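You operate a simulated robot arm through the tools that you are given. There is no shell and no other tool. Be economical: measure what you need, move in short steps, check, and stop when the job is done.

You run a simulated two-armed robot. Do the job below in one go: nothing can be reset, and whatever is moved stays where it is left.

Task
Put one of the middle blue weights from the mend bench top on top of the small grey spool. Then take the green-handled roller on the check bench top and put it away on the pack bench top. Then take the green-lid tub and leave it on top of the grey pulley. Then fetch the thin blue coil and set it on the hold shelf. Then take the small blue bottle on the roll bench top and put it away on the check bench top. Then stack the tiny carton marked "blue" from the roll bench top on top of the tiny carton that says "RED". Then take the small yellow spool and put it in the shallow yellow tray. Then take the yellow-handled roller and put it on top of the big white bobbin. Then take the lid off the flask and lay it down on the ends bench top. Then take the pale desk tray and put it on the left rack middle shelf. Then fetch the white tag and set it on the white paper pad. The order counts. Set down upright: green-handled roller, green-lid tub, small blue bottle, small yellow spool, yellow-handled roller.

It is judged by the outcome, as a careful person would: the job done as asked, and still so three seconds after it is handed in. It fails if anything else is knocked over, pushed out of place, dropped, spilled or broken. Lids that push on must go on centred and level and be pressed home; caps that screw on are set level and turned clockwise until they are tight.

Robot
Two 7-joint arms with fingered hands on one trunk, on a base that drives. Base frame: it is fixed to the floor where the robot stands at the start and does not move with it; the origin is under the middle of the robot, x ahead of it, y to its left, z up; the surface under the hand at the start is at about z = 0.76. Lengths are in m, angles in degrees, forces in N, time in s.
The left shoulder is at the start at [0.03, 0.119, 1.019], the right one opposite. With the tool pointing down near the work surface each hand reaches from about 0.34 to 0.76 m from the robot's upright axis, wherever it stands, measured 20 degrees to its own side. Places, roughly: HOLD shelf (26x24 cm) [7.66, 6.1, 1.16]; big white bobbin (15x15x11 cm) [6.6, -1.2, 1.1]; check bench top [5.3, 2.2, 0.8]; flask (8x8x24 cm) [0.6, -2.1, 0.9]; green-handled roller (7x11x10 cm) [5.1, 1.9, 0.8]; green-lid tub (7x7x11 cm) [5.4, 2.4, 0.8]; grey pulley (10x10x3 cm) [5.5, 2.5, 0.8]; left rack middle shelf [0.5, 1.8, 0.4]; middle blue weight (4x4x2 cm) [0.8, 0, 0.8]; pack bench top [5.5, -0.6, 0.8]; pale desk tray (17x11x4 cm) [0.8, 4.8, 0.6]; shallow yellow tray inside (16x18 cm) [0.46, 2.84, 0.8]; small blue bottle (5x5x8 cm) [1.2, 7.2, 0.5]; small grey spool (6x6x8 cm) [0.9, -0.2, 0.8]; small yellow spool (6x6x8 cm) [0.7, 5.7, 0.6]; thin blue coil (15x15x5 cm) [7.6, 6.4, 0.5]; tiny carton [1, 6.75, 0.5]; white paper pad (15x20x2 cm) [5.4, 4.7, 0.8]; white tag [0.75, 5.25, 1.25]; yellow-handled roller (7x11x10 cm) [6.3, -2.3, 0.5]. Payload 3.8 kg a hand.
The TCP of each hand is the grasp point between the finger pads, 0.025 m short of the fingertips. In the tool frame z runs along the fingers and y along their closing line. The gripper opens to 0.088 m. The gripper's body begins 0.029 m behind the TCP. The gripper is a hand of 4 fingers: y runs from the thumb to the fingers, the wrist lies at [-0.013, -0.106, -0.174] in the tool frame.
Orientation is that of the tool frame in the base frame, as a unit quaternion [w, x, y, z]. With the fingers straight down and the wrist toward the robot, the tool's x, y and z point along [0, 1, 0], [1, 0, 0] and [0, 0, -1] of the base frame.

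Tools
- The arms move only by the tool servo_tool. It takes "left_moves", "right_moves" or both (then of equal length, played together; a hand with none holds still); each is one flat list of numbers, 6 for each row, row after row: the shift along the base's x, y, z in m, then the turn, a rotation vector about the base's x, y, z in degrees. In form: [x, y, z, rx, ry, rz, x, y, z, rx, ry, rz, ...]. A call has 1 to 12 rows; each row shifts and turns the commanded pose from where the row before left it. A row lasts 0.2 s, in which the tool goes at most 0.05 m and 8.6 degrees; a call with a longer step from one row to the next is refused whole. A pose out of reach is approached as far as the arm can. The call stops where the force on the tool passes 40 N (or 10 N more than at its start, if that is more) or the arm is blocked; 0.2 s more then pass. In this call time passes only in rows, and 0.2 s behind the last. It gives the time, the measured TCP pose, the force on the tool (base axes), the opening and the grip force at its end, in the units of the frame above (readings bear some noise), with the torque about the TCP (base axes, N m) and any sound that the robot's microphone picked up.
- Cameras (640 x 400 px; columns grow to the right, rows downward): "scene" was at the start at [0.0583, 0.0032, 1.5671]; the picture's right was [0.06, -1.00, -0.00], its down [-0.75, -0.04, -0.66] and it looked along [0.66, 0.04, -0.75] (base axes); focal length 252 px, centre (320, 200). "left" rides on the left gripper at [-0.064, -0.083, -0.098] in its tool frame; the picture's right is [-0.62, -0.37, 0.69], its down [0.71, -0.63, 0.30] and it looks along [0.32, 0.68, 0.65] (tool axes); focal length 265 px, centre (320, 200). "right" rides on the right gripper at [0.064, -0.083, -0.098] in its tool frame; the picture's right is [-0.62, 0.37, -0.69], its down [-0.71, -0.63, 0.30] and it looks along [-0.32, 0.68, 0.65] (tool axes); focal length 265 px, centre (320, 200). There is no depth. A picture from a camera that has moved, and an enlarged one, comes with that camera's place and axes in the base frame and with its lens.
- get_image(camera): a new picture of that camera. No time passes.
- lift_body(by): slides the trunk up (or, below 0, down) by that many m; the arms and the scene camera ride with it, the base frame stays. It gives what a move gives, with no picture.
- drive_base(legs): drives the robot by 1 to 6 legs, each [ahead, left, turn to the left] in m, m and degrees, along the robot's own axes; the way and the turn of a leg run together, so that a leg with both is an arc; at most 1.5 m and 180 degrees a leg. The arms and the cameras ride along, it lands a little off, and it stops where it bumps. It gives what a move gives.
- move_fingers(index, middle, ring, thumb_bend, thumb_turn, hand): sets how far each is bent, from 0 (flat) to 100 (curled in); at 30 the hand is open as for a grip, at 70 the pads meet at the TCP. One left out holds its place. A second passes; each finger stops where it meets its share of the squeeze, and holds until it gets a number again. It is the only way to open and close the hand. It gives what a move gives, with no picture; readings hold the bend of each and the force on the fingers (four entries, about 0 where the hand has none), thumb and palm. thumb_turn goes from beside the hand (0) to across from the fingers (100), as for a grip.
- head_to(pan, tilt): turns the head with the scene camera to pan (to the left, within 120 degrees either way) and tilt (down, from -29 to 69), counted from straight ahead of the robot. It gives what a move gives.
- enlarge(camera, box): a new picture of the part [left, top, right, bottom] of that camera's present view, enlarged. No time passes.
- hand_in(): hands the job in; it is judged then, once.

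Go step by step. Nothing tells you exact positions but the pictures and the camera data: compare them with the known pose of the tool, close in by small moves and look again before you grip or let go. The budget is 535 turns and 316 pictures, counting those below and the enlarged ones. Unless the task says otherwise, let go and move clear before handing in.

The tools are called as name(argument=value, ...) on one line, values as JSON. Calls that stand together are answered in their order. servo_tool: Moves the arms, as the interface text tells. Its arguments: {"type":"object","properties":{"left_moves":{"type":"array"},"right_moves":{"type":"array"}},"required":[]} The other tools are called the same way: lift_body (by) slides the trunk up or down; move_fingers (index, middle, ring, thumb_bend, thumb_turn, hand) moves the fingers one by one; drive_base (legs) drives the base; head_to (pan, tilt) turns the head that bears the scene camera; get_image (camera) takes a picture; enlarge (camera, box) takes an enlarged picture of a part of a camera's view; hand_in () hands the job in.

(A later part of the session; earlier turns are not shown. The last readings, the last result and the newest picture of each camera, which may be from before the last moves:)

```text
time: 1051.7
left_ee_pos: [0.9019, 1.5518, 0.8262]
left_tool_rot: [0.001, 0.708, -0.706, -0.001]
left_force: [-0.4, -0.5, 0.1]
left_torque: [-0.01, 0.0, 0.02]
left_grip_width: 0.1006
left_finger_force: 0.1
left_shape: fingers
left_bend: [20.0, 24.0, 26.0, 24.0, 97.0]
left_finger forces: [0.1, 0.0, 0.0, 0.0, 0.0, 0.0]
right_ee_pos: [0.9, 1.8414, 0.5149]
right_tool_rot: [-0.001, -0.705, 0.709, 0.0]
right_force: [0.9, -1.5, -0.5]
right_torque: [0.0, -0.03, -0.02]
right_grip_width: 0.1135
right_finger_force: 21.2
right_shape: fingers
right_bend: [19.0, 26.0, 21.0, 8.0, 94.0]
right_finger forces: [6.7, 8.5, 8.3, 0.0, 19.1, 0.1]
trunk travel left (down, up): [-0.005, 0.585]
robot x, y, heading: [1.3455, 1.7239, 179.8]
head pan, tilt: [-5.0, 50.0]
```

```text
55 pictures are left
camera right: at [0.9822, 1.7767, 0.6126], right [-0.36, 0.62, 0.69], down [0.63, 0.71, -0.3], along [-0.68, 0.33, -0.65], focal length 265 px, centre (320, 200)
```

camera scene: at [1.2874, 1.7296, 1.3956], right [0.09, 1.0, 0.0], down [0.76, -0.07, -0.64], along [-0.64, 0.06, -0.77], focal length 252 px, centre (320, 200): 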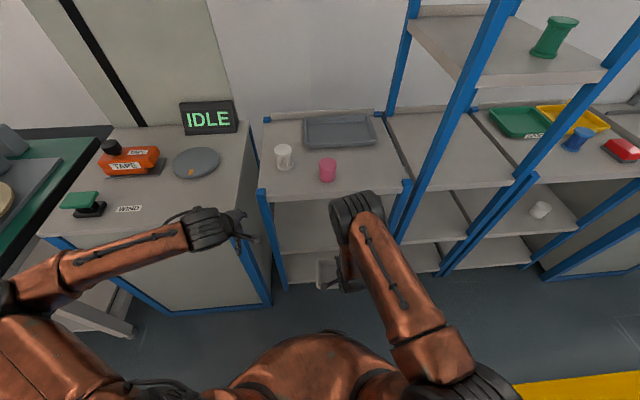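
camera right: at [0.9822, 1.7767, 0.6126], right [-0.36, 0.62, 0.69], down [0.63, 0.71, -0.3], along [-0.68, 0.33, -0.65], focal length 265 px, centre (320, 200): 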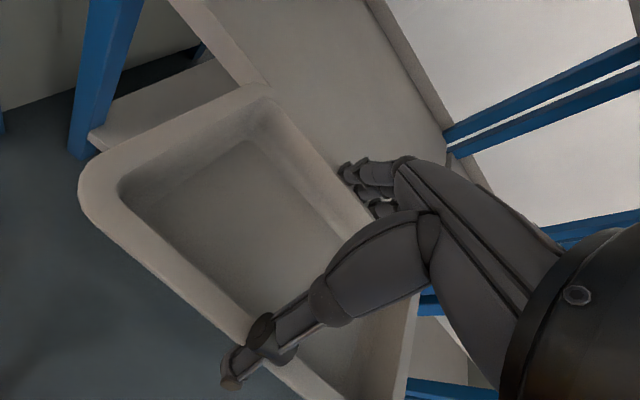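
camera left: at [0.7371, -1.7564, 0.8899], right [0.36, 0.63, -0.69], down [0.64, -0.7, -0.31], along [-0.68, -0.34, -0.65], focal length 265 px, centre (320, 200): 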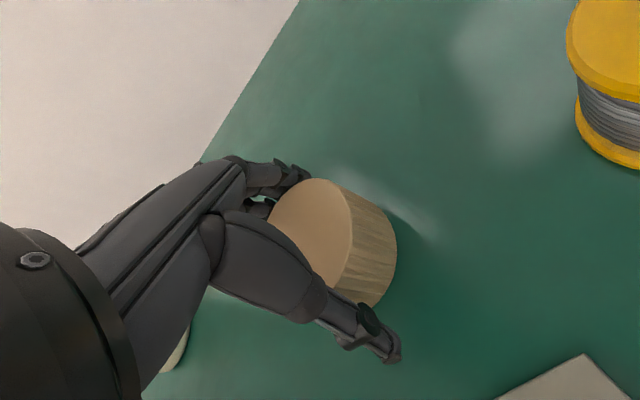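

Raise the left hand clear of the cabinet, then drive in so the tray enters above the middle shelf.

servo_tool(left_moves=[0.02, 0.01, 0.045, 0, 0, 0, 0.02, 0.01, 0.045, 0, 0, 0, 0.02, 0.01, 0.045, 0, 0, 0, 0.02, 0.01, 0.045, 0, 0, 0, 0, 0, 0.045, 0, 0, 0])

drive_base(legs=[[0.24, 0, 0]])

get_image(camera="right")

head_to(pan=-10, tilt=60)

get_image(camera="scene")

```text
refused: row 1 steps farther than a row can; nothing moved
```

```text
time: 1053.4
left_ee_pos: [0.7014, 1.5529, 0.8289]
left_tool_rot: [-0.004, -0.707, 0.707, 0.004]
left_force: [0.3, 0.2, -0.2]
left_torque: [-0.01, -0.02, -0.02]
left_grip_width: 0.1007
left_finger_force: 0.0
left_shape: fingers
left_bend: [20.0, 24.0, 26.0, 24.0, 97.0]
left_finger forces: [0.0, 0.1, 0.0, 0.1, 0.0, 0.1]
right_ee_pos: [0.7157, 1.8413, 0.5125]
right_tool_rot: [0.012, -0.706, 0.708, -0.01]
right_force: [-0.2, 0.0, -1.0]
right_torque: [0.03, -0.01, 0.0]
right_grip_width: 0.1133
right_finger_force: 21.5
right_shape: fingers
right_bend: [19.0, 26.0, 21.0, 9.0, 94.0]
right_finger forces: [6.7, 8.5, 8.4, 0.0, 19.4, 0.0]
trunk travel left (down, up): [-0.005, 0.585]
robot x, y, heading: [1.1351, 1.7227, 179.6]
head pan, tilt: [-5.0, 50.0]
stopped in leg 1: the robot was blocked; the commanded pose is now the measured one
```

```text
54 pictures are left
camera right: at [0.7962, 1.7769, 0.6123], right [-0.39, 0.62, 0.68], down [0.64, 0.71, -0.28], along [-0.66, 0.33, -0.67], focal length 265 px, centre (320, 200)
```

right: 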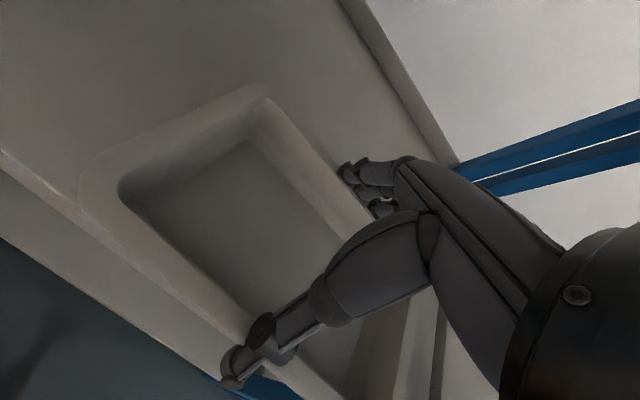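

```text
time: 1054.1
left_ee_pos: [0.7032, 1.5532, 0.831]
left_tool_rot: [0.004, 0.707, -0.707, -0.004]
left_force: [-0.3, 0.0, 0.6]
left_torque: [-0.02, 0.01, -0.01]
left_grip_width: 0.1007
left_finger_force: 0.1
left_shape: fingers
left_bend: [20.0, 24.0, 26.0, 24.0, 97.0]
left_finger forces: [0.0, 0.0, 0.1, 0.0, 0.1, 0.1]
right_ee_pos: [0.7164, 1.8417, 0.5119]
right_tool_rot: [0.012, -0.706, 0.708, -0.01]
right_force: [-0.7, 0.0, -0.7]
right_torque: [-0.02, -0.01, -0.04]
right_grip_width: 0.1132
right_finger_force: 21.6
right_shape: fingers
right_bend: [19.0, 26.0, 21.0, 9.0, 94.0]
right_finger forces: [6.7, 8.6, 8.4, 0.0, 19.4, 0.1]
trunk travel left (down, up): [-0.005, 0.585]
robot x, y, heading: [1.1312, 1.7257, 179.9]
head pan, tilt: [-10.0, 60.0]
```

```text
53 pictures are left
camera scene: at [1.1039, 1.7341, 1.3836], right [0.18, 0.98, 0.0], down [0.85, -0.15, -0.51], along [-0.5, 0.09, -0.86], focal length 252 px, centre (320, 200)
```

scene: 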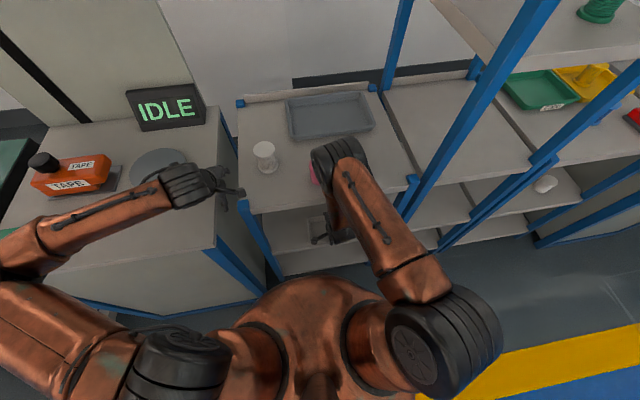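

The wrist is touching the top shelf's front edge, so I can't go deeper this way. The tray's centre is already over the shelf: I'll back off 1 cm, set it down at the front edge, then push it in with the fingertips. First raise the left hand.

drive_base(legs=[[-0.012, 0, 0]])

servo_tool(left_moves=[0, 0, 0.04, 0, 0, 0, 0, 0, 0.04, 0, 0, 0, 0.02, 0.01, 0.04, 0, 0, 0, 0.02, 0.01, 0.04, 0, 0, 0], right_moves=[0, 0, -0.015, 0, 0, 0, 0, 0, -0.015, 0, 0, 0, 0, 0, -0.012, 0, 0, 0, 0, 0, 0, 0, 0, 0])

servo_tool(right_moves=[0, 0, -0.006, 0, 0, 0, 0, 0, 0, 0, 0, 0])

get_image(camera="right")

```text
time: 1054.8
left_ee_pos: [0.706, 1.5531, 0.8251]
left_tool_rot: [0.0, 0.708, -0.706, -0.001]
left_force: [0.5, -0.1, 0.6]
left_torque: [0.02, -0.02, -0.01]
left_grip_width: 0.1009
left_finger_force: 0.1
left_shape: fingers
left_bend: [20.0, 24.0, 26.0, 24.0, 97.0]
left_finger forces: [0.0, 0.1, 0.1, 0.0, 0.0, 0.0]
right_ee_pos: [0.7222, 1.8419, 0.5064]
right_tool_rot: [0.016, -0.706, 0.708, -0.012]
right_force: [0.3, 0.9, -1.0]
right_torque: [0.03, -0.05, 0.01]
right_grip_width: 0.1133
right_finger_force: 21.4
right_shape: fingers
right_bend: [19.0, 26.0, 21.0, 9.0, 94.0]
right_finger forces: [6.6, 8.5, 8.3, 0.0, 19.1, 0.0]
trunk travel left (down, up): [-0.005, 0.585]
robot x, y, heading: [1.1471, 1.7236, 179.6]
head pan, tilt: [-10.0, 60.0]
```

```text
time: 1055.5
left_ee_pos: [0.7181, 1.5557, 0.9192]
left_tool_rot: [-0.001, -0.707, 0.707, 0.002]
left_force: [-0.3, -0.3, 0.4]
left_torque: [0.01, 0.01, 0.01]
left_grip_width: 0.1007
left_finger_force: 0.0
left_shape: fingers
left_bend: [20.0, 24.0, 26.0, 24.0, 97.0]
left_finger forces: [0.0, 0.0, 0.0, 0.0, 0.1, 0.0]
right_ee_pos: [0.7171, 1.8393, 0.4801]
right_tool_rot: [0.004, -0.706, 0.708, -0.005]
right_force: [11.7, -0.7, 39.9]
right_torque: [-0.14, -0.52, 0.07]
right_grip_width: 0.1171
right_finger_force: 30.4
right_shape: fingers
right_bend: [18.0, 28.0, 23.0, 0.0, 94.0]
right_finger forces: [9.7, 6.4, 6.7, 0.0, 37.8, 0.0]
trunk travel left (down, up): [-0.005, 0.585]
robot x, y, heading: [1.1442, 1.7244, 179.8]
head pan, tilt: [-10.0, 60.0]
stopped in row 3 (right hand): the force on the tool passed its limit at 56 N (the readings are from after the stop); the commanded pose is now the measured one
```

```text
time: 1055.8
left_ee_pos: [0.7178, 1.555, 0.9169]
left_tool_rot: [0.0, 0.708, -0.706, -0.002]
left_force: [-0.2, 0.1, 0.9]
left_torque: [0.01, 0.01, -0.02]
left_grip_width: 0.1007
left_finger_force: 0.1
left_shape: fingers
left_bend: [20.0, 24.0, 26.0, 24.0, 97.0]
left_finger forces: [0.1, 0.0, 0.0, 0.0, 0.0, 0.0]
right_ee_pos: [0.7172, 1.8387, 0.4801]
right_tool_rot: [0.006, -0.706, 0.708, -0.005]
right_force: [14.3, 2.0, 43.0]
right_torque: [-0.1, -0.88, 0.04]
right_grip_width: 0.1177
right_finger_force: 32.1
right_shape: fingers
right_bend: [18.0, 28.0, 23.0, 0.0, 94.0]
right_finger forces: [9.0, 6.0, 6.1, 0.0, 43.0, 0.0]
trunk travel left (down, up): [-0.005, 0.585]
robot x, y, heading: [1.1494, 1.7274, 179.4]
head pan, tilt: [-10.0, 60.0]
stopped in row 1 (right hand): the force on the tool passed its limit at 65 N (the readings are from after the stop); the commanded pose is now the measured one
```

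```text
52 pictures are left
camera right: at [0.7991, 1.7756, 0.5794], right [-0.38, 0.62, 0.69], down [0.64, 0.71, -0.29], along [-0.67, 0.33, -0.66], focal length 265 px, centre (320, 200)
```

right: 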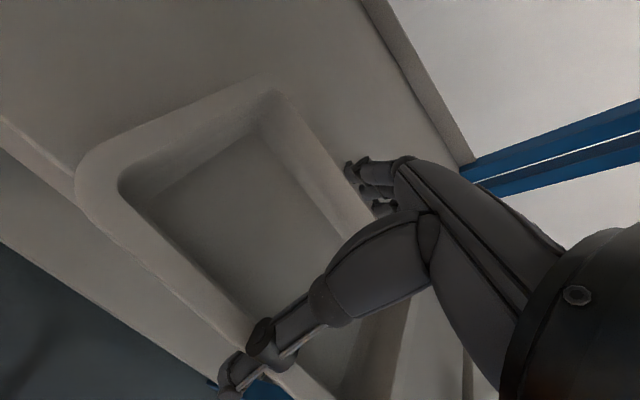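

Tray is on the shelf (z≈0.43), flush with the front edge. Relieve, release and rise slightly.

servo_tool(right_moves=[0, 0, 0.006, 0, 0, 0, 0, 0, 0, 0, 0, 0])

move_fingers(hand="right", index=2, middle=2, ring=2, thumb_bend=0)

servo_tool(right_moves=[0, 0, 0.01, 0, 0, 0, 0, 0, 0.02, 0, 0, 0, 0, 0, 0.03, 0, 0, 0, 0.03, 0, 0, 0, 0, 0, 0.04, 0, 0, 0, 0, 0, 0.04, 0, 0, 0, 0, 0, 0, 0, 0, 0, 0, 0])

get_image(camera="right")

```text
time: 1056.4
left_ee_pos: [0.7164, 1.5543, 0.9163]
left_tool_rot: [0.002, 0.709, -0.705, -0.002]
left_force: [-0.1, -0.1, 0.4]
left_torque: [0.01, 0.01, 0.0]
left_grip_width: 0.101
left_finger_force: 0.0
left_shape: fingers
left_bend: [20.0, 24.0, 26.0, 24.0, 97.0]
left_finger forces: [0.0, 0.0, 0.1, 0.0, 0.1, 0.0]
right_ee_pos: [0.7198, 1.8395, 0.4835]
right_tool_rot: [0.006, -0.706, 0.708, -0.006]
right_force: [-2.3, 1.3, 8.3]
right_torque: [-0.09, -0.31, 0.03]
right_grip_width: 0.1152
right_finger_force: 23.1
right_shape: fingers
right_bend: [18.0, 27.0, 23.0, 4.0, 94.0]
right_finger forces: [8.9, 8.0, 7.7, 0.0, 21.2, 0.0]
trunk travel left (down, up): [-0.005, 0.585]
robot x, y, heading: [1.1483, 1.7251, 179.5]
head pan, tilt: [-10.0, 60.0]
```

```text
time: 1057.4
left_ee_pos: [0.7174, 1.5561, 0.9155]
left_tool_rot: [0.001, 0.708, -0.706, -0.002]
left_force: [-0.3, 0.3, -0.2]
left_torque: [-0.01, 0.02, 0.02]
left_grip_width: 0.1006
left_finger_force: 0.1
left_shape: fingers
left_bend: [20.0, 24.0, 26.0, 24.0, 97.0]
left_finger forces: [0.0, 0.0, 0.0, 0.0, 0.0, 0.1]
right_ee_pos: [0.7187, 1.8394, 0.4837]
right_tool_rot: [0.007, -0.707, 0.708, -0.006]
right_force: [-0.2, -1.0, -0.7]
right_torque: [0.0, 0.01, 0.02]
right_grip_width: 0.1308
right_finger_force: 0.1
right_shape: fingers
right_bend: [2.0, 2.0, 2.0, 0.0, 97.0]
right_finger forces: [0.1, 0.0, 0.0, 0.0, 0.3, 0.0]
trunk travel left (down, up): [-0.005, 0.585]
robot x, y, heading: [1.1452, 1.7231, 179.5]
head pan, tilt: [-10.0, 60.0]
```

```text
time: 1059.0
left_ee_pos: [0.7133, 1.5556, 0.9157]
left_tool_rot: [0.001, 0.708, -0.706, 0.0]
left_force: [0.0, 0.3, -0.4]
left_torque: [0.03, -0.02, 0.01]
left_grip_width: 0.1008
left_finger_force: 0.1
left_shape: fingers
left_bend: [20.0, 24.0, 26.0, 24.0, 97.0]
left_finger forces: [0.0, 0.0, 0.1, 0.0, 0.0, 0.1]
right_ee_pos: [0.8271, 1.8401, 0.5437]
right_tool_rot: [0.007, -0.707, 0.707, -0.007]
right_force: [-0.1, -0.8, 0.4]
right_torque: [-0.02, -0.03, -0.02]
right_grip_width: 0.1305
right_finger_force: 0.0
right_shape: fingers
right_bend: [2.0, 2.0, 2.0, 0.0, 97.0]
right_finger forces: [0.0, 0.0, 0.0, 0.0, 0.1, 0.0]
trunk travel left (down, up): [-0.005, 0.585]
robot x, y, heading: [1.1486, 1.7217, 179.7]
head pan, tilt: [-10.0, 60.0]
```

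```text
51 pictures are left
camera right: at [0.9074, 1.776, 0.643], right [-0.38, 0.62, 0.69], down [0.64, 0.71, -0.29], along [-0.67, 0.33, -0.67], focal length 265 px, centre (320, 200)
```

right: 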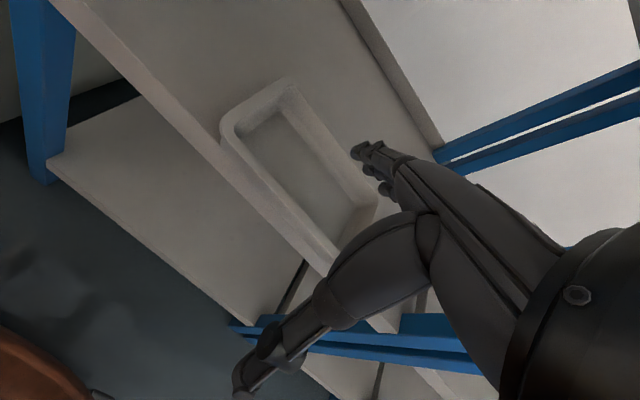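

Tray sits on the shelf flush with its edge. I'll push it in ~5 cm with the closed fingers.

move_fingers(hand="right", index=70, middle=70, ring=70, thumb_bend=70)

servo_tool(right_moves=[0.02, 0, -0.03, 0, 0, 0, 0, 0, -0.04, 0, 0, 0, 0, 0, -0.018, 0, 0, 0, -0.03, 0, 0, 0, 0, 0, -0.02, 0, 0, 0, 0, 0, -0.015, 0, 0, 0, 0, 0, -0.015, 0, 0, 0, 0, 0, -0.015, 0, 0, 0, 0, 0, -0.015, 0, 0, 0, 0, 0, 0, 0, 0, 0, 0, 0])

get_image(camera="right")

```text
time: 1060.0
left_ee_pos: [0.7132, 1.5543, 0.9163]
left_tool_rot: [0.001, 0.708, -0.707, -0.001]
left_force: [-0.2, -0.2, -0.7]
left_torque: [0.0, 0.04, 0.03]
left_grip_width: 0.1008
left_finger_force: 0.1
left_shape: fingers
left_bend: [20.0, 24.0, 26.0, 24.0, 97.0]
left_finger forces: [0.1, 0.0, 0.0, 0.0, 0.1, 0.0]
right_ee_pos: [0.8262, 1.8395, 0.5436]
right_tool_rot: [0.007, -0.706, 0.708, -0.007]
right_force: [0.0, 0.8, 0.2]
right_torque: [-0.02, -0.02, 0.03]
right_grip_width: 0.0001
right_finger_force: 0.0
right_shape: fingers
right_bend: [70.0, 70.0, 70.0, 70.0, 97.0]
right_finger forces: [0.1, 0.1, 0.0, 0.0, 0.0, 0.0]
trunk travel left (down, up): [-0.005, 0.585]
robot x, y, heading: [1.1476, 1.7233, 179.7]
head pan, tilt: [-10.0, 60.0]
```

```text
time: 1061.7
left_ee_pos: [0.7158, 1.5554, 0.9166]
left_tool_rot: [0.001, 0.708, -0.706, -0.001]
left_force: [0.1, -0.6, 0.1]
left_torque: [0.01, 0.0, 0.01]
left_grip_width: 0.101
left_finger_force: 0.0
left_shape: fingers
left_bend: [20.0, 24.0, 26.0, 24.0, 97.0]
left_finger forces: [0.1, 0.0, 0.0, 0.0, 0.0, 0.0]
right_ee_pos: [0.7801, 1.8413, 0.4533]
right_tool_rot: [0.015, -0.707, 0.707, -0.013]
right_force: [21.6, 2.2, 36.2]
right_torque: [0.44, 0.56, -0.29]
right_grip_width: 0.0002
right_finger_force: 20.1
right_shape: fingers
right_bend: [70.0, 71.0, 71.0, 68.0, 97.0]
right_finger forces: [7.7, 18.9, 14.4, 0.0, 0.0, 0.0]
trunk travel left (down, up): [-0.005, 0.585]
robot x, y, heading: [1.1495, 1.7262, 179.6]
head pan, tilt: [-10.0, 60.0]
stopped in row 8 (right hand): the force on the tool passed its limit at 44 N (the readings are from after the stop); the commanded pose is now the measured one
```

```text
50 pictures are left
camera right: at [0.8577, 1.7768, 0.5549], right [-0.4, 0.62, 0.68], down [0.64, 0.71, -0.28], along [-0.66, 0.33, -0.68], focal length 265 px, centre (320, 200)
```

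right: 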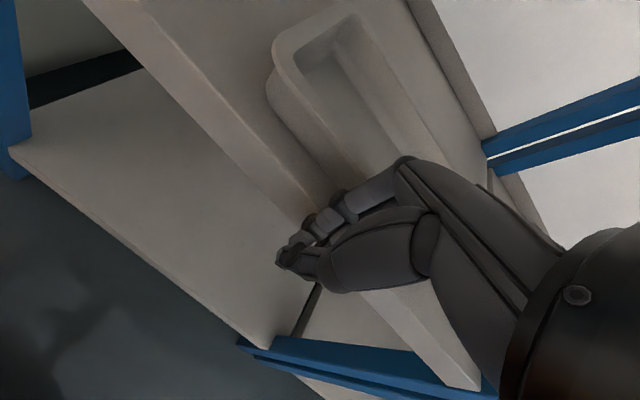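

The fingers met the shelf edge, but the tray has moved well inside. Withdraw and verify.

servo_tool(right_moves=[0.03, 0, 0.005, 0, 0, 0, 0.04, 0, 0.02, 0, 0, 0, 0.04, 0, 0.02, 0, 0, 0, 0.03, 0, 0.04, 0, 0, 0])

get_image(camera="right")

```text
time: 1062.6
left_ee_pos: [0.7138, 1.5558, 0.9145]
left_tool_rot: [0.0, 0.708, -0.707, -0.001]
left_force: [0.0, 0.1, 1.1]
left_torque: [0.0, 0.0, 0.0]
left_grip_width: 0.1008
left_finger_force: 0.1
left_shape: fingers
left_bend: [20.0, 24.0, 26.0, 24.0, 97.0]
left_finger forces: [0.0, 0.1, 0.1, 0.0, 0.0, 0.0]
right_ee_pos: [0.8808, 1.8457, 0.5088]
right_tool_rot: [0.007, -0.7, 0.714, 0.0]
right_force: [-0.8, 0.3, 1.3]
right_torque: [-0.03, -0.12, -0.04]
right_grip_width: 0.0
right_finger_force: 0.0
right_shape: fingers
right_bend: [70.0, 70.0, 70.0, 70.0, 97.0]
right_finger forces: [0.1, 0.0, 0.0, 0.0, 0.0, 0.0]
trunk travel left (down, up): [-0.005, 0.585]
robot x, y, heading: [1.1488, 1.7309, 179.5]
head pan, tilt: [-10.0, 60.0]
stopped in row 4 (right hand): the force on the tool passed its limit at 84 N (the readings are from after the stop); the commanded pose is now the measured one
```

```text
49 pictures are left
camera right: at [0.9607, 1.7788, 0.606], right [-0.36, 0.62, 0.7], down [0.65, 0.7, -0.29], along [-0.67, 0.34, -0.66], focal length 265 px, centre (320, 200)
```

right: 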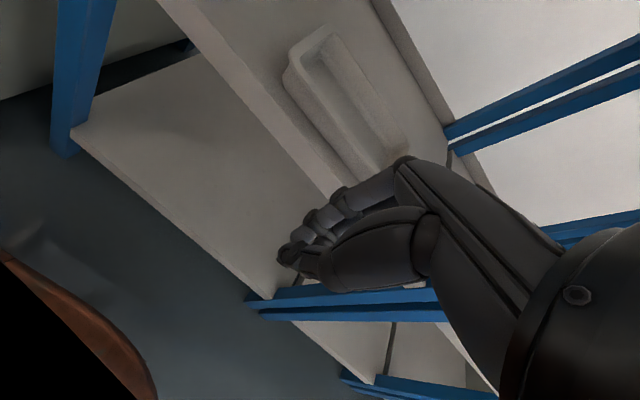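

Tray is on the middle shelf, inside the edge. (The arm got too close to my own body – I'll back the base away instead.)

drive_base(legs=[[-0.5, 0, 0]])

head_to(pan=-5, tilt=45)

enlarge(camera="scene", box=[220, 80, 440, 260])

```text
time: 1065.5
left_ee_pos: [1.212, 1.5518, 0.9158]
left_tool_rot: [0.001, 0.709, -0.706, -0.001]
left_force: [-0.2, 0.6, 0.3]
left_torque: [-0.04, -0.03, 0.0]
left_grip_width: 0.101
left_finger_force: 0.0
left_shape: fingers
left_bend: [20.0, 24.0, 26.0, 24.0, 97.0]
left_finger forces: [0.1, 0.1, 0.1, 0.0, 0.1, 0.0]
right_ee_pos: [1.3783, 1.8424, 0.5084]
right_tool_rot: [0.006, -0.7, 0.714, 0.001]
right_force: [-4.2, 0.4, 0.0]
right_torque: [-0.12, -0.54, -0.27]
right_grip_width: 0.0
right_finger_force: 0.1
right_shape: fingers
right_bend: [70.0, 70.0, 70.0, 70.0, 97.0]
right_finger forces: [0.0, 0.0, 0.0, 0.0, 0.0, 0.1]
trunk travel left (down, up): [-0.005, 0.585]
robot x, y, heading: [1.6428, 1.7213, 179.7]
head pan, tilt: [-10.0, 60.0]
```

```text
time: 1066.3
left_ee_pos: [1.2121, 1.5515, 0.9149]
left_tool_rot: [0.001, 0.709, -0.706, -0.001]
left_force: [-0.6, -0.7, 0.7]
left_torque: [0.0, -0.03, 0.01]
left_grip_width: 0.1009
left_finger_force: 0.1
left_shape: fingers
left_bend: [20.0, 24.0, 26.0, 24.0, 97.0]
left_finger forces: [0.0, 0.0, 0.1, 0.1, 0.1, 0.0]
right_ee_pos: [1.379, 1.8419, 0.5086]
right_tool_rot: [0.006, -0.701, 0.714, 0.002]
right_force: [-0.1, 0.1, -0.2]
right_torque: [0.02, -0.01, 0.0]
right_grip_width: 0.0001
right_finger_force: 0.2
right_shape: fingers
right_bend: [70.0, 70.0, 70.0, 70.0, 97.0]
right_finger forces: [0.1, 0.0, 0.0, 0.0, 0.1, 0.0]
trunk travel left (down, up): [-0.005, 0.585]
robot x, y, heading: [1.6472, 1.7226, 179.6]
head pan, tilt: [-5.0, 45.0]
```

```text
2.22 times, centred on (330, 170) of scene
camera zoom: at [1.5859, 1.7275, 1.4024], right [0.09, 1.0, 0.0], down [0.7, -0.07, -0.71], along [-0.7, 0.07, -0.71], focal length 560 px, centre (298, 267)
```

zoom: 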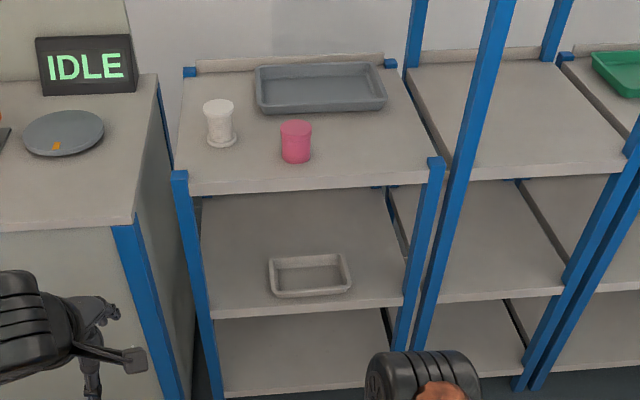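

The tray lies flat on the left rack's middle shelf. Last item: the white tag on the upper shelf near (0.785, 5.34, 1.19). Restore the right arm and drive there.

servo_tool(right_moves=[-0.03, 0, 0.03, 0, 0, 0, -0.03, 0, 0.03, 0, 0, 0, -0.03, -0.005, 0.04, 0, 0, 1, -0.03, -0.005, 0.04, 0, 0, 0, -0.02, 0, 0.04, 0, 0, 0, 0, 0, 0.04, 0, 0, 0, 0, 0, 0.04, 0, 0, 0, 0, 0, 0.04, 0, 0, 0])

lift_body(by=0.37)

drive_base(legs=[[-0.25, 0, 0], [0, -1.5, 0], [0, -1.5, 0], [0, -0.5, 0]])

move_fingers(hand="right", index=40, middle=40, ring=40, thumb_bend=40)

head_to(pan=0, tilt=40)

get_image(camera="scene")

```text
refused: row 3 steps farther than a row can; nothing moved
```

```text
time: 1069.8
left_ee_pos: [1.2112, 1.5515, 1.2859]
left_tool_rot: [0.001, 0.708, -0.707, -0.001]
left_force: [-0.3, -0.8, 1.1]
left_torque: [-0.01, 0.0, 0.02]
left_grip_width: 0.1009
left_finger_force: 0.0
left_shape: fingers
left_bend: [20.0, 24.0, 26.0, 24.0, 97.0]
left_finger forces: [0.0, 0.0, 0.0, 0.0, 0.0, 0.0]
right_ee_pos: [1.3768, 1.8416, 0.8787]
right_tool_rot: [0.006, -0.7, 0.714, 0.002]
right_force: [-1.5, -0.1, 0.3]
right_torque: [-0.04, -0.11, -0.04]
right_grip_width: 0.0002
right_finger_force: 0.0
right_shape: fingers
right_bend: [70.0, 70.0, 70.0, 70.0, 97.0]
right_finger forces: [0.1, 0.0, 0.0, 0.0, 0.1, 0.1]
trunk travel left (down, up): [-0.375, 0.215]
robot x, y, heading: [1.6471, 1.72, 179.5]
head pan, tilt: [-5.0, 45.0]
```

```text
time: 1088.2
left_ee_pos: [1.4658, 5.0425, 1.2855]
left_tool_rot: [-0.001, -0.706, 0.708, 0.001]
left_force: [0.1, 0.6, 0.6]
left_torque: [-0.01, 0.03, 0.01]
left_grip_width: 0.1007
left_finger_force: 0.1
left_shape: fingers
left_bend: [20.0, 24.0, 26.0, 24.0, 97.0]
left_finger forces: [0.0, 0.0, 0.1, 0.1, 0.0, 0.0]
right_ee_pos: [1.633, 5.3324, 0.8791]
right_tool_rot: [0.005, -0.698, 0.716, 0.001]
right_force: [-1.8, 0.8, 0.0]
right_torque: [-0.09, -0.14, -0.03]
right_grip_width: 0.0001
right_finger_force: 0.0
right_shape: fingers
right_bend: [70.0, 70.0, 70.0, 70.0, 97.0]
right_finger forces: [0.1, 0.0, 0.1, 0.0, 0.0, 0.0]
trunk travel left (down, up): [-0.375, 0.215]
robot x, y, heading: [1.8994, 5.2082, 179.4]
head pan, tilt: [-5.0, 45.0]
```

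```text
time: 1089.2
left_ee_pos: [1.4661, 5.0426, 1.2866]
left_tool_rot: [0.0, -0.706, 0.708, 0.0]
left_force: [0.6, -0.2, 0.0]
left_torque: [0.0, -0.04, -0.01]
left_grip_width: 0.1007
left_finger_force: 0.0
left_shape: fingers
left_bend: [20.0, 24.0, 26.0, 24.0, 97.0]
left_finger forces: [0.0, 0.1, 0.1, 0.0, 0.0, 0.0]
right_ee_pos: [1.6332, 5.332, 0.8772]
right_tool_rot: [0.006, -0.698, 0.716, 0.001]
right_force: [0.4, 0.9, -0.2]
right_torque: [-0.02, 0.04, 0.01]
right_grip_width: 0.063
right_finger_force: 0.0
right_shape: fingers
right_bend: [40.0, 40.0, 40.0, 40.0, 97.0]
right_finger forces: [0.0, 0.0, 0.0, 0.1, 0.0, 0.0]
trunk travel left (down, up): [-0.375, 0.215]
robot x, y, heading: [1.9041, 5.2071, 179.6]
head pan, tilt: [-5.0, 45.0]
```

```text
time: 1089.9
left_ee_pos: [1.4657, 5.0409, 1.285]
left_tool_rot: [-0.001, -0.707, 0.708, 0.0]
left_force: [-0.1, -0.2, -0.2]
left_torque: [-0.01, -0.01, -0.06]
left_grip_width: 0.1006
left_finger_force: 0.1
left_shape: fingers
left_bend: [20.0, 24.0, 26.0, 24.0, 97.0]
left_finger forces: [0.0, 0.1, 0.0, 0.0, 0.0, 0.0]
right_ee_pos: [1.6326, 5.3309, 0.8787]
right_tool_rot: [0.007, -0.699, 0.716, 0.0]
right_force: [0.6, -0.2, -0.3]
right_torque: [-0.02, -0.02, -0.03]
right_grip_width: 0.063
right_finger_force: 0.0
right_shape: fingers
right_bend: [40.0, 40.0, 40.0, 40.0, 97.0]
right_finger forces: [0.0, 0.1, 0.1, 0.0, 0.0, 0.0]
trunk travel left (down, up): [-0.375, 0.215]
robot x, y, heading: [1.901, 5.2073, 179.4]
head pan, tilt: [0.0, 40.0]
```

```text
47 pictures are left
camera scene: at [1.8362, 5.2089, 1.7797], right [0.01, 1.0, 0.0], down [0.64, -0.01, -0.77], along [-0.77, 0.01, -0.64], focal length 252 px, centre (320, 200)
```

scene: 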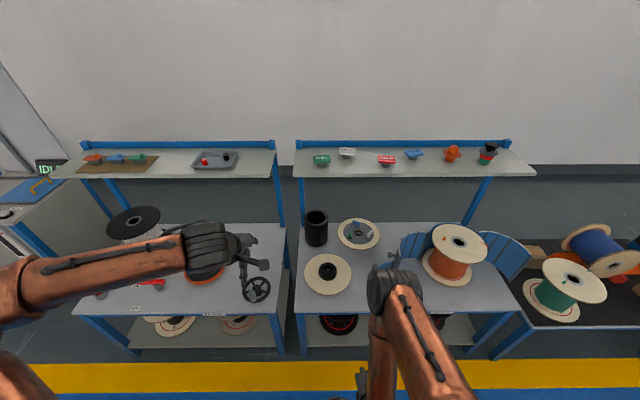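

White tag at about (0.765, 5.35). Raise the right hand above shelf height, then drive up.

servo_tool(right_moves=[-0.015, 0, 0.041, 0, 0, 0, -0.015, 0, 0.041, 0, 0, 0, -0.015, 0, 0.041, 0, 0, 0, -0.015, 0, 0.041, 0, 0, 0, -0.015, 0, 0.041, 0, 0, 0, -0.015, 0, 0.041, 0, 0, 0, -0.015, 0, 0.041, 0, 0, 0, -0.015, 0, 0.041, 0, 0, 0, -0.015, 0, 0.041, 0, 0, 0, -0.015, 0, 0.041, 0, 0, 0, -0.01, 0, 0.041, 0, 0, 1.2])

drive_base(legs=[[0.355, -0.025, 0.5]])

get_image(camera="right")

enlarge(camera="scene", box=[300, 100, 440, 210])

```text
time: 1092.3
left_ee_pos: [1.467, 5.0414, 1.2855]
left_tool_rot: [0.0, -0.707, 0.708, 0.001]
left_force: [0.2, 0.3, 0.0]
left_torque: [-0.01, -0.01, -0.01]
left_grip_width: 0.1007
left_finger_force: 0.1
left_shape: fingers
left_bend: [20.0, 24.0, 26.0, 24.0, 97.0]
left_finger forces: [0.0, 0.0, 0.0, 0.0, 0.1, 0.1]
right_ee_pos: [1.468, 5.3299, 1.3263]
right_tool_rot: [0.005, -0.706, 0.708, 0.0]
right_force: [0.1, 0.9, -0.9]
right_torque: [-0.01, 0.0, -0.03]
right_grip_width: 0.0628
right_finger_force: 0.1
right_shape: fingers
right_bend: [40.0, 40.0, 40.0, 40.0, 97.0]
right_finger forces: [0.0, 0.0, 0.0, 0.1, 0.0, 0.0]
right hand out of reach, approached as far as the arm can: row 5, 6
trunk travel left (down, up): [-0.375, 0.215]
robot x, y, heading: [1.901, 5.2074, 179.5]
head pan, tilt: [0.0, 40.0]
```

```text
time: 1094.6
left_ee_pos: [1.109, 5.0579, 1.2853]
left_tool_rot: [0.001, 0.714, -0.7, 0.0]
left_force: [-0.9, -0.1, 0.0]
left_torque: [-0.01, 0.02, -0.01]
left_grip_width: 0.1007
left_finger_force: 0.0
left_shape: fingers
left_bend: [20.0, 24.0, 26.0, 24.0, 97.0]
left_finger forces: [0.0, 0.0, 0.0, 0.1, 0.0, 0.1]
right_ee_pos: [1.1048, 5.3476, 1.3262]
right_tool_rot: [-0.006, 0.713, -0.701, -0.001]
right_force: [-0.9, -1.1, -0.2]
right_torque: [-0.03, -0.01, 0.01]
right_grip_width: 0.063
right_finger_force: 0.2
right_shape: fingers
right_bend: [40.0, 40.0, 40.0, 40.0, 97.0]
right_finger forces: [0.0, 0.1, 0.1, 0.0, 0.0, 0.0]
trunk travel left (down, up): [-0.375, 0.215]
robot x, y, heading: [1.5411, 5.2342, -179.3]
head pan, tilt: [0.0, 40.0]
```

```text
46 pictures are left
camera right: at [1.1875, 5.285, 1.4238], right [-0.38, 0.61, 0.7], down [0.62, 0.73, -0.29], along [-0.68, 0.32, -0.66], focal length 265 px, centre (320, 200)
```

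right: 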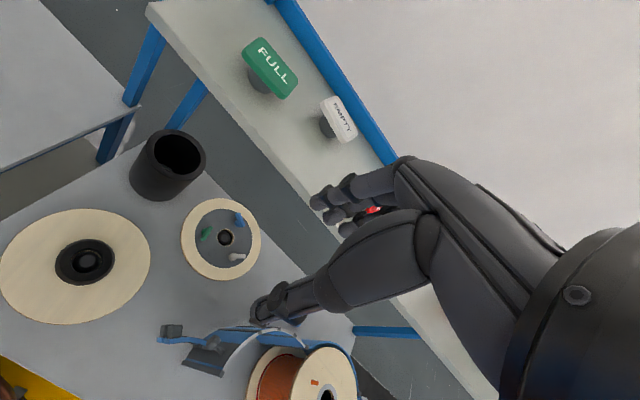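

```text
3.64 times, centred on (370, 155) of scene
camera zoom: at [1.4755, 5.2327, 1.7797], right [-0.01, 1.0, 0.0], down [0.64, 0.01, -0.77], along [-0.77, -0.01, -0.64], focal length 916 px, centre (138, 364)
```

zoom: 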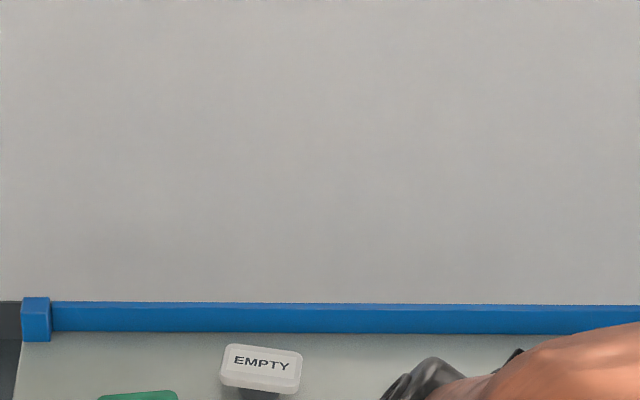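

The white "EMPTY" tag is at (0.753, 5.353), plate top z≈1.18, gripping width ~5 cm along x. It's at my reach limit, so raise the trunk 0.12 and turn left 15° to bring the right shoulder forward.

lift_body(by=0.12)

drive_base(legs=[[0, 0, 15]])

servo_tool(right_moves=[-0.03, 0.02, -0.02, 0, 0, -5, -0.03, 0.02, -0.02, 0, 0, -5, -0.03, 0.02, -0.02, 0, 0, -5, -0.03, 0.015, -0.02, 0, 0, 0, -0.04, 0.01, 0, 0, 0, 0, -0.04, 0, 0, 0, 0, 0, 0, 0, 0, 0, 0, 0])

get_image(camera="right")

```text
time: 1096.1
left_ee_pos: [1.1095, 5.0585, 1.4054]
left_tool_rot: [0.001, 0.714, -0.7, 0.0]
left_force: [0.1, -0.4, 0.0]
left_torque: [0.03, -0.03, -0.02]
left_grip_width: 0.1009
left_finger_force: 0.1
left_shape: fingers
left_bend: [20.0, 24.0, 26.0, 24.0, 97.0]
left_finger forces: [0.0, 0.0, 0.1, 0.0, 0.1, 0.0]
right_ee_pos: [1.1038, 5.3473, 1.4464]
right_tool_rot: [-0.006, 0.714, -0.7, -0.001]
right_force: [0.3, 0.3, 0.1]
right_torque: [0.01, -0.01, 0.03]
right_grip_width: 0.063
right_finger_force: 0.0
right_shape: fingers
right_bend: [40.0, 40.0, 40.0, 40.0, 97.0]
right_finger forces: [0.0, 0.0, 0.1, 0.1, 0.1, 0.1]
trunk travel left (down, up): [-0.495, 0.095]
robot x, y, heading: [1.5392, 5.2378, -179.7]
head pan, tilt: [0.0, 40.0]
```

```text
time: 1097.4
left_ee_pos: [1.1685, 4.9527, 1.4053]
left_tool_rot: [0.001, 0.799, -0.602, -0.001]
left_force: [0.2, 0.6, -0.5]
left_torque: [0.02, -0.02, -0.01]
left_grip_width: 0.101
left_finger_force: 0.1
left_shape: fingers
left_bend: [20.0, 24.0, 26.0, 24.0, 97.0]
left_finger forces: [0.1, 0.0, 0.0, 0.1, 0.1, 0.0]
right_ee_pos: [1.0908, 5.2326, 1.4457]
right_tool_rot: [-0.006, 0.798, -0.602, -0.002]
right_force: [0.2, -0.3, -0.3]
right_torque: [0.03, -0.01, -0.01]
right_grip_width: 0.0632
right_finger_force: 0.0
right_shape: fingers
right_bend: [40.0, 40.0, 40.0, 40.0, 97.0]
right_finger forces: [0.0, 0.0, 0.1, 0.1, 0.1, 0.0]
trunk travel left (down, up): [-0.495, 0.095]
robot x, y, heading: [1.5411, 5.2367, -164.5]
head pan, tilt: [0.0, 40.0]
```

```text
time: 1099.0
left_ee_pos: [1.1689, 4.9537, 1.4057]
left_tool_rot: [0.0, 0.799, -0.602, 0.0]
left_force: [0.2, 0.1, -0.4]
left_torque: [0.06, 0.02, -0.01]
left_grip_width: 0.1006
left_finger_force: 0.2
left_shape: fingers
left_bend: [20.0, 24.0, 26.0, 24.0, 97.0]
left_finger forces: [0.0, 0.0, 0.0, 0.1, 0.0, 0.0]
right_ee_pos: [0.8918, 5.3174, 1.3657]
right_tool_rot: [-0.007, 0.713, -0.701, 0.0]
right_force: [-0.2, 0.3, -0.4]
right_torque: [0.0, 0.0, 0.0]
right_grip_width: 0.0632
right_finger_force: 0.1
right_shape: fingers
right_bend: [40.0, 40.0, 40.0, 40.0, 97.0]
right_finger forces: [0.1, 0.0, 0.0, 0.0, 0.0, 0.0]
trunk travel left (down, up): [-0.495, 0.095]
robot x, y, heading: [1.5407, 5.2354, -164.6]
head pan, tilt: [0.0, 40.0]
```

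```text
44 pictures are left
camera right: at [0.9742, 5.2552, 1.4632], right [-0.38, 0.61, 0.7], down [0.62, 0.73, -0.29], along [-0.68, 0.32, -0.66], focal length 265 px, centre (320, 200)
```

right: 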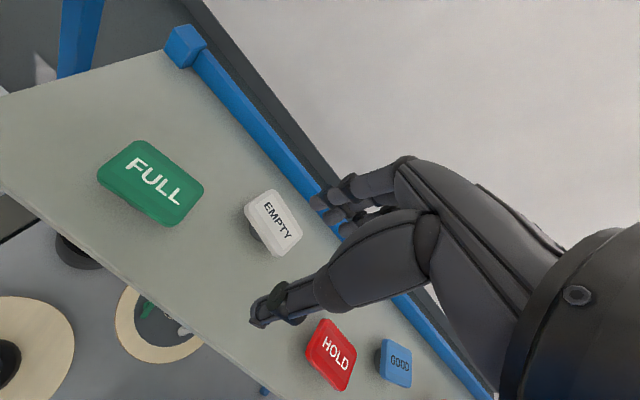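

The EMPTY tag is clear in view at ≈(0.768, 5.352). Move above it with a small yaw and lower partway.

servo_tool(right_moves=[-0.04, 0.012, 0, 0, 0, -4, -0.042, 0.012, 0, 0, 0, -3, -0.042, 0.011, 0, 0, 0, -3, 0, 0, -0.04, 0, 0, 0, 0, 0, -0.04, 0, 0, 0, 0, 0, -0.03, 0, 0, 0, 0, 0, 0, 0, 0, 0])

get_image(camera="right")

```text
time: 1100.6
left_ee_pos: [1.169, 4.9522, 1.4054]
left_tool_rot: [0.0, 0.799, -0.602, -0.001]
left_force: [0.0, 0.2, -1.3]
left_torque: [0.01, 0.01, 0.01]
left_grip_width: 0.1011
left_finger_force: 0.0
left_shape: fingers
left_bend: [20.0, 24.0, 26.0, 24.0, 97.0]
left_finger forces: [0.0, 0.0, 0.0, 0.0, 0.0, 0.0]
right_ee_pos: [0.765, 5.3491, 1.2562]
right_tool_rot: [0.006, -0.649, 0.761, 0.001]
right_force: [-1.2, 0.6, -0.8]
right_torque: [-0.02, 0.02, -0.01]
right_grip_width: 0.0631
right_finger_force: 0.1
right_shape: fingers
right_bend: [40.0, 40.0, 40.0, 40.0, 97.0]
right_finger forces: [0.0, 0.0, 0.0, 0.1, 0.1, 0.0]
trunk travel left (down, up): [-0.495, 0.095]
robot x, y, heading: [1.5431, 5.233, -164.7]
head pan, tilt: [0.0, 40.0]
```

```text
43 pictures are left
camera right: at [0.8361, 5.2733, 1.3535], right [-0.27, 0.66, 0.7], down [0.74, 0.61, -0.29], along [-0.62, 0.43, -0.66], focal length 265 px, centre (320, 200)
```

right: 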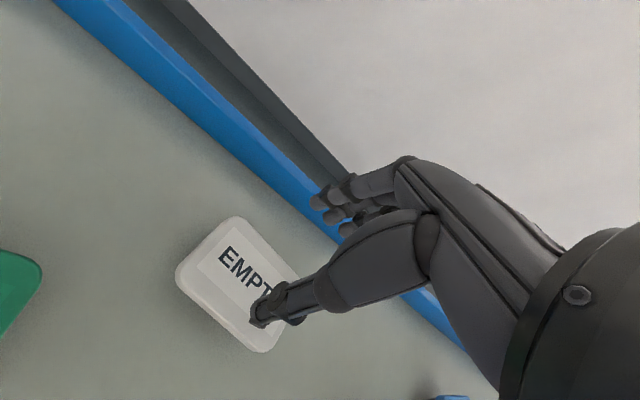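

Plate short side is 5.2 cm at heading 163°. Adjust yaw −8°, open slightly, centre and lower onto it.

move_fingers(hand="right", index=33, middle=33, ring=33, thumb_bend=33)

servo_tool(right_moves=[0.011, 0.006, -0.01, 0, 0, -8, 0, 0, -0.03, 0, 0, 0, 0, 0, -0.02, 0, 0, 0, 0, 0, -0.012, 0, 0, 0, 0, 0, 0, 0, 0, 0])

get_image(camera="right")

```text
time: 1101.6
left_ee_pos: [1.1688, 4.9521, 1.4058]
left_tool_rot: [0.0, 0.798, -0.602, 0.0]
left_force: [0.3, -0.3, -0.4]
left_torque: [0.0, -0.03, 0.01]
left_grip_width: 0.1008
left_finger_force: 0.1
left_shape: fingers
left_bend: [20.0, 24.0, 26.0, 24.0, 97.0]
left_finger forces: [0.0, 0.1, 0.0, 0.1, 0.1, 0.0]
right_ee_pos: [0.7654, 5.3505, 1.2547]
right_tool_rot: [0.006, -0.649, 0.761, 0.0]
right_force: [0.1, -0.4, -0.2]
right_torque: [0.03, -0.03, -0.02]
right_grip_width: 0.078
right_finger_force: 0.0
right_shape: fingers
right_bend: [33.0, 33.0, 33.0, 33.0, 97.0]
right_finger forces: [0.0, 0.0, 0.0, 0.0, 0.1, 0.1]
trunk travel left (down, up): [-0.495, 0.095]
robot x, y, heading: [1.5414, 5.2327, -164.6]
head pan, tilt: [0.0, 40.0]
```

```text
time: 1102.8
left_ee_pos: [1.1698, 4.9528, 1.4067]
left_tool_rot: [0.0, 0.799, -0.602, -0.001]
left_force: [-0.2, 0.4, 0.1]
left_torque: [0.04, 0.02, 0.03]
left_grip_width: 0.1007
left_finger_force: 0.1
left_shape: fingers
left_bend: [20.0, 24.0, 26.0, 24.0, 97.0]
left_finger forces: [0.1, 0.0, 0.0, 0.1, 0.1, 0.0]
right_ee_pos: [0.778, 5.3572, 1.1872]
right_tool_rot: [0.004, -0.595, 0.804, 0.001]
right_force: [0.6, 0.6, 9.1]
right_torque: [0.19, 0.33, -0.01]
right_grip_width: 0.0787
right_finger_force: 4.7
right_shape: fingers
right_bend: [33.0, 32.0, 33.0, 33.0, 97.0]
right_finger forces: [0.1, 8.6, 0.1, 0.0, 0.0, 0.1]
trunk travel left (down, up): [-0.495, 0.095]
robot x, y, heading: [1.5445, 5.233, -164.4]
head pan, tilt: [0.0, 40.0]
```

```text
42 pictures are left
camera right: at [0.8376, 5.2704, 1.2836], right [-0.17, 0.7, 0.7], down [0.81, 0.5, -0.3], along [-0.55, 0.52, -0.65], focal length 265 px, centre (320, 200)
```

right: 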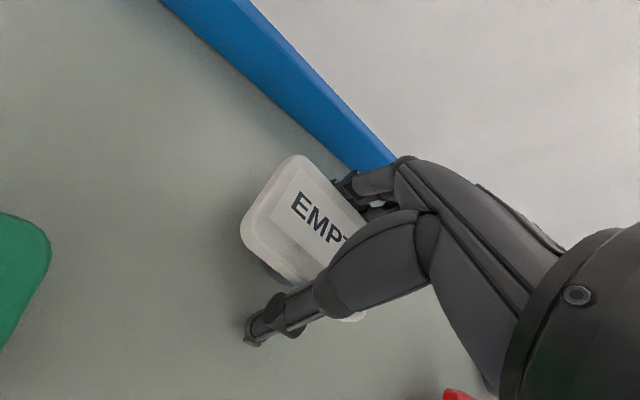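

A finger touches the plate's far edge; the thumb side has room. Raise, shift 1.2 cm away from me, and lower again.

servo_tool(right_moves=[0, 0, 0.02, 0, 0, 0, -0.0115, 0.0035, 0, 0, 0, 0, 0, 0, -0.015, 0, 0, 0, 0, 0, -0.01, 0, 0, 0, 0, 0, -0.008, 0, 0, 0, 0, 0, 0, 0, 0, 0])

get_image(camera="right")

```text
time: 1104.2
left_ee_pos: [1.1702, 4.9518, 1.4059]
left_tool_rot: [0.0, 0.799, -0.602, 0.0]
left_force: [-0.3, 0.2, 0.7]
left_torque: [0.0, -0.03, -0.02]
left_grip_width: 0.1007
left_finger_force: 0.0
left_shape: fingers
left_bend: [20.0, 24.0, 26.0, 24.0, 97.0]
left_finger forces: [0.1, 0.0, 0.0, 0.0, 0.1, 0.1]
right_ee_pos: [0.7593, 5.3602, 1.1842]
right_tool_rot: [-0.005, -0.596, 0.803, 0.009]
right_force: [6.0, 2.7, 21.5]
right_torque: [0.44, 0.58, -0.18]
right_grip_width: 0.0807
right_finger_force: 10.5
right_shape: fingers
right_bend: [33.0, 32.0, 33.0, 31.0, 98.0]
right_finger forces: [0.0, 19.7, 0.1, 0.0, 1.4, 0.0]
trunk travel left (down, up): [-0.495, 0.095]
robot x, y, heading: [1.5429, 5.2384, -164.4]
head pan, tilt: [0.0, 40.0]
stopped in row 6 (right hand): the force on the tool passed its limit at 41 N (the readings are from after the stop); the commanded pose is now the measured one
```

```text
41 pictures are left
camera right: at [0.8222, 5.2745, 1.2803], right [-0.16, 0.69, 0.7], down [0.8, 0.5, -0.32], along [-0.57, 0.51, -0.64], focal length 265 px, centre (320, 200)
```

right: 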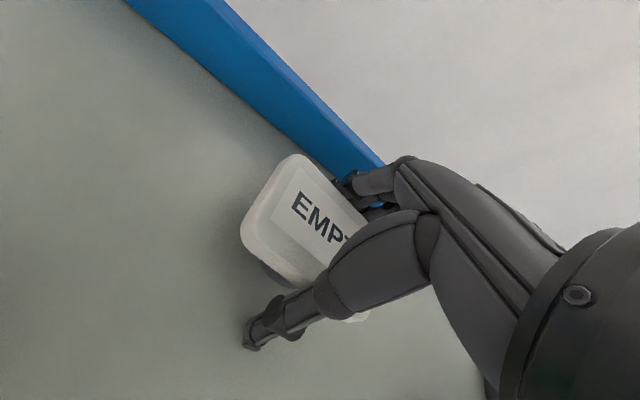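

The longest finger is on the shelf surface itself (z≈1.157), so I'm low enough. Raise 4 mm and close on the plate.

servo_tool(right_moves=[0, 0, 0.005, 0, 0, 0, 0, 0, 0, 0, 0, 0])

move_fingers(hand="right", index=65, middle=65, ring=65, thumb_bend=65)

get_image(camera="right")

```text
time: 1104.8
left_ee_pos: [1.1697, 4.9522, 1.406]
left_tool_rot: [0.0, 0.798, -0.602, -0.001]
left_force: [-0.4, -0.5, 0.6]
left_torque: [0.01, 0.02, 0.0]
left_grip_width: 0.1008
left_finger_force: 0.0
left_shape: fingers
left_bend: [20.0, 24.0, 26.0, 24.0, 97.0]
left_finger forces: [0.0, 0.1, 0.1, 0.1, 0.0, 0.0]
right_ee_pos: [0.7636, 5.3597, 1.1841]
right_tool_rot: [-0.002, -0.595, 0.804, 0.005]
right_force: [1.4, 0.0, 12.0]
right_torque: [0.23, 0.41, -0.08]
right_grip_width: 0.0788
right_finger_force: 5.3
right_shape: fingers
right_bend: [33.0, 32.0, 33.0, 33.0, 98.0]
right_finger forces: [0.1, 10.8, 0.0, 0.0, 0.2, 0.0]
trunk travel left (down, up): [-0.495, 0.095]
robot x, y, heading: [1.5418, 5.2344, -164.5]
head pan, tilt: [0.0, 40.0]
```

```text
time: 1105.8
left_ee_pos: [1.1712, 4.9534, 1.4063]
left_tool_rot: [0.0, 0.799, -0.601, -0.002]
left_force: [-0.3, -0.1, 0.1]
left_torque: [0.01, -0.01, 0.0]
left_grip_width: 0.1011
left_finger_force: 0.0
left_shape: fingers
left_bend: [20.0, 24.0, 26.0, 24.0, 97.0]
left_finger forces: [0.0, 0.1, 0.0, 0.0, 0.1, 0.1]
right_ee_pos: [0.7619, 5.3587, 1.1863]
right_tool_rot: [-0.004, -0.597, 0.802, 0.007]
right_force: [-5.9, 2.5, 21.1]
right_torque: [0.29, 0.68, 0.07]
right_grip_width: 0.0477
right_finger_force: 33.8
right_shape: fingers
right_bend: [44.0, 37.0, 56.0, 53.0, 95.0]
right_finger forces: [16.9, 13.7, 8.7, 0.0, 27.1, 0.0]
trunk travel left (down, up): [-0.495, 0.095]
robot x, y, heading: [1.5423, 5.2375, -164.3]
head pan, tilt: [0.0, 40.0]
```

```text
40 pictures are left
camera right: at [0.8236, 5.2744, 1.2835], right [-0.16, 0.7, 0.7], down [0.81, 0.5, -0.31], along [-0.57, 0.51, -0.64], focal length 265 px, centre (320, 200)
```

right: 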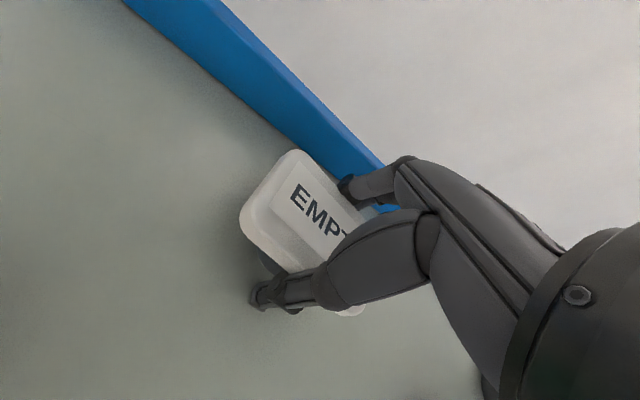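

The plate is gripped. Lift and check.

servo_tool(right_moves=[0, 0, 0.01, 0, 0, 0, 0, 0, 0.02, 0, 0, 0, 0, 0, 0.03, 0, 0, 0, 0, 0, 0, 0, 0, 0])

get_image(camera="right")

```text
time: 1106.8
left_ee_pos: [1.1684, 4.9525, 1.4055]
left_tool_rot: [0.0, 0.799, -0.602, 0.001]
left_force: [-0.1, 0.5, 0.4]
left_torque: [0.01, 0.0, 0.02]
left_grip_width: 0.1009
left_finger_force: 0.1
left_shape: fingers
left_bend: [20.0, 24.0, 26.0, 24.0, 97.0]
left_finger forces: [0.1, 0.1, 0.0, 0.1, 0.0, 0.0]
right_ee_pos: [0.764, 5.3611, 1.2428]
right_tool_rot: [0.0, -0.596, 0.803, 0.005]
right_force: [-0.8, -0.1, -0.4]
right_torque: [0.03, 0.01, 0.0]
right_grip_width: 0.047
right_finger_force: 22.2
right_shape: fingers
right_bend: [44.0, 46.0, 56.0, 53.0, 95.0]
right_finger forces: [14.7, 0.2, 8.0, 0.0, 22.5, 0.0]
trunk travel left (down, up): [-0.495, 0.095]
robot x, y, heading: [1.5422, 5.2375, -164.5]
head pan, tilt: [0.0, 40.0]
```

```text
39 pictures are left
camera right: at [0.8241, 5.2746, 1.3392], right [-0.17, 0.7, 0.7], down [0.81, 0.5, -0.31], along [-0.56, 0.51, -0.65], focal length 265 px, centre (320, 200)
```

right: 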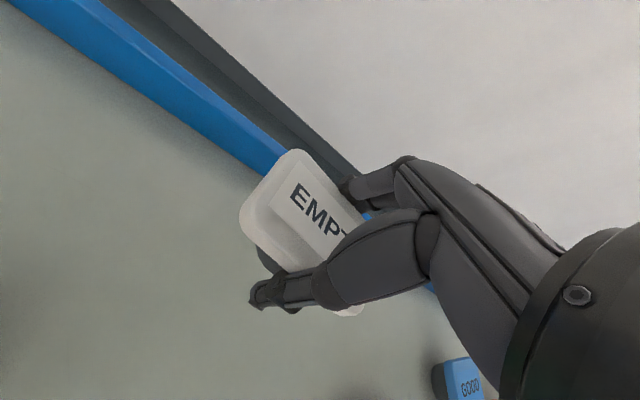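

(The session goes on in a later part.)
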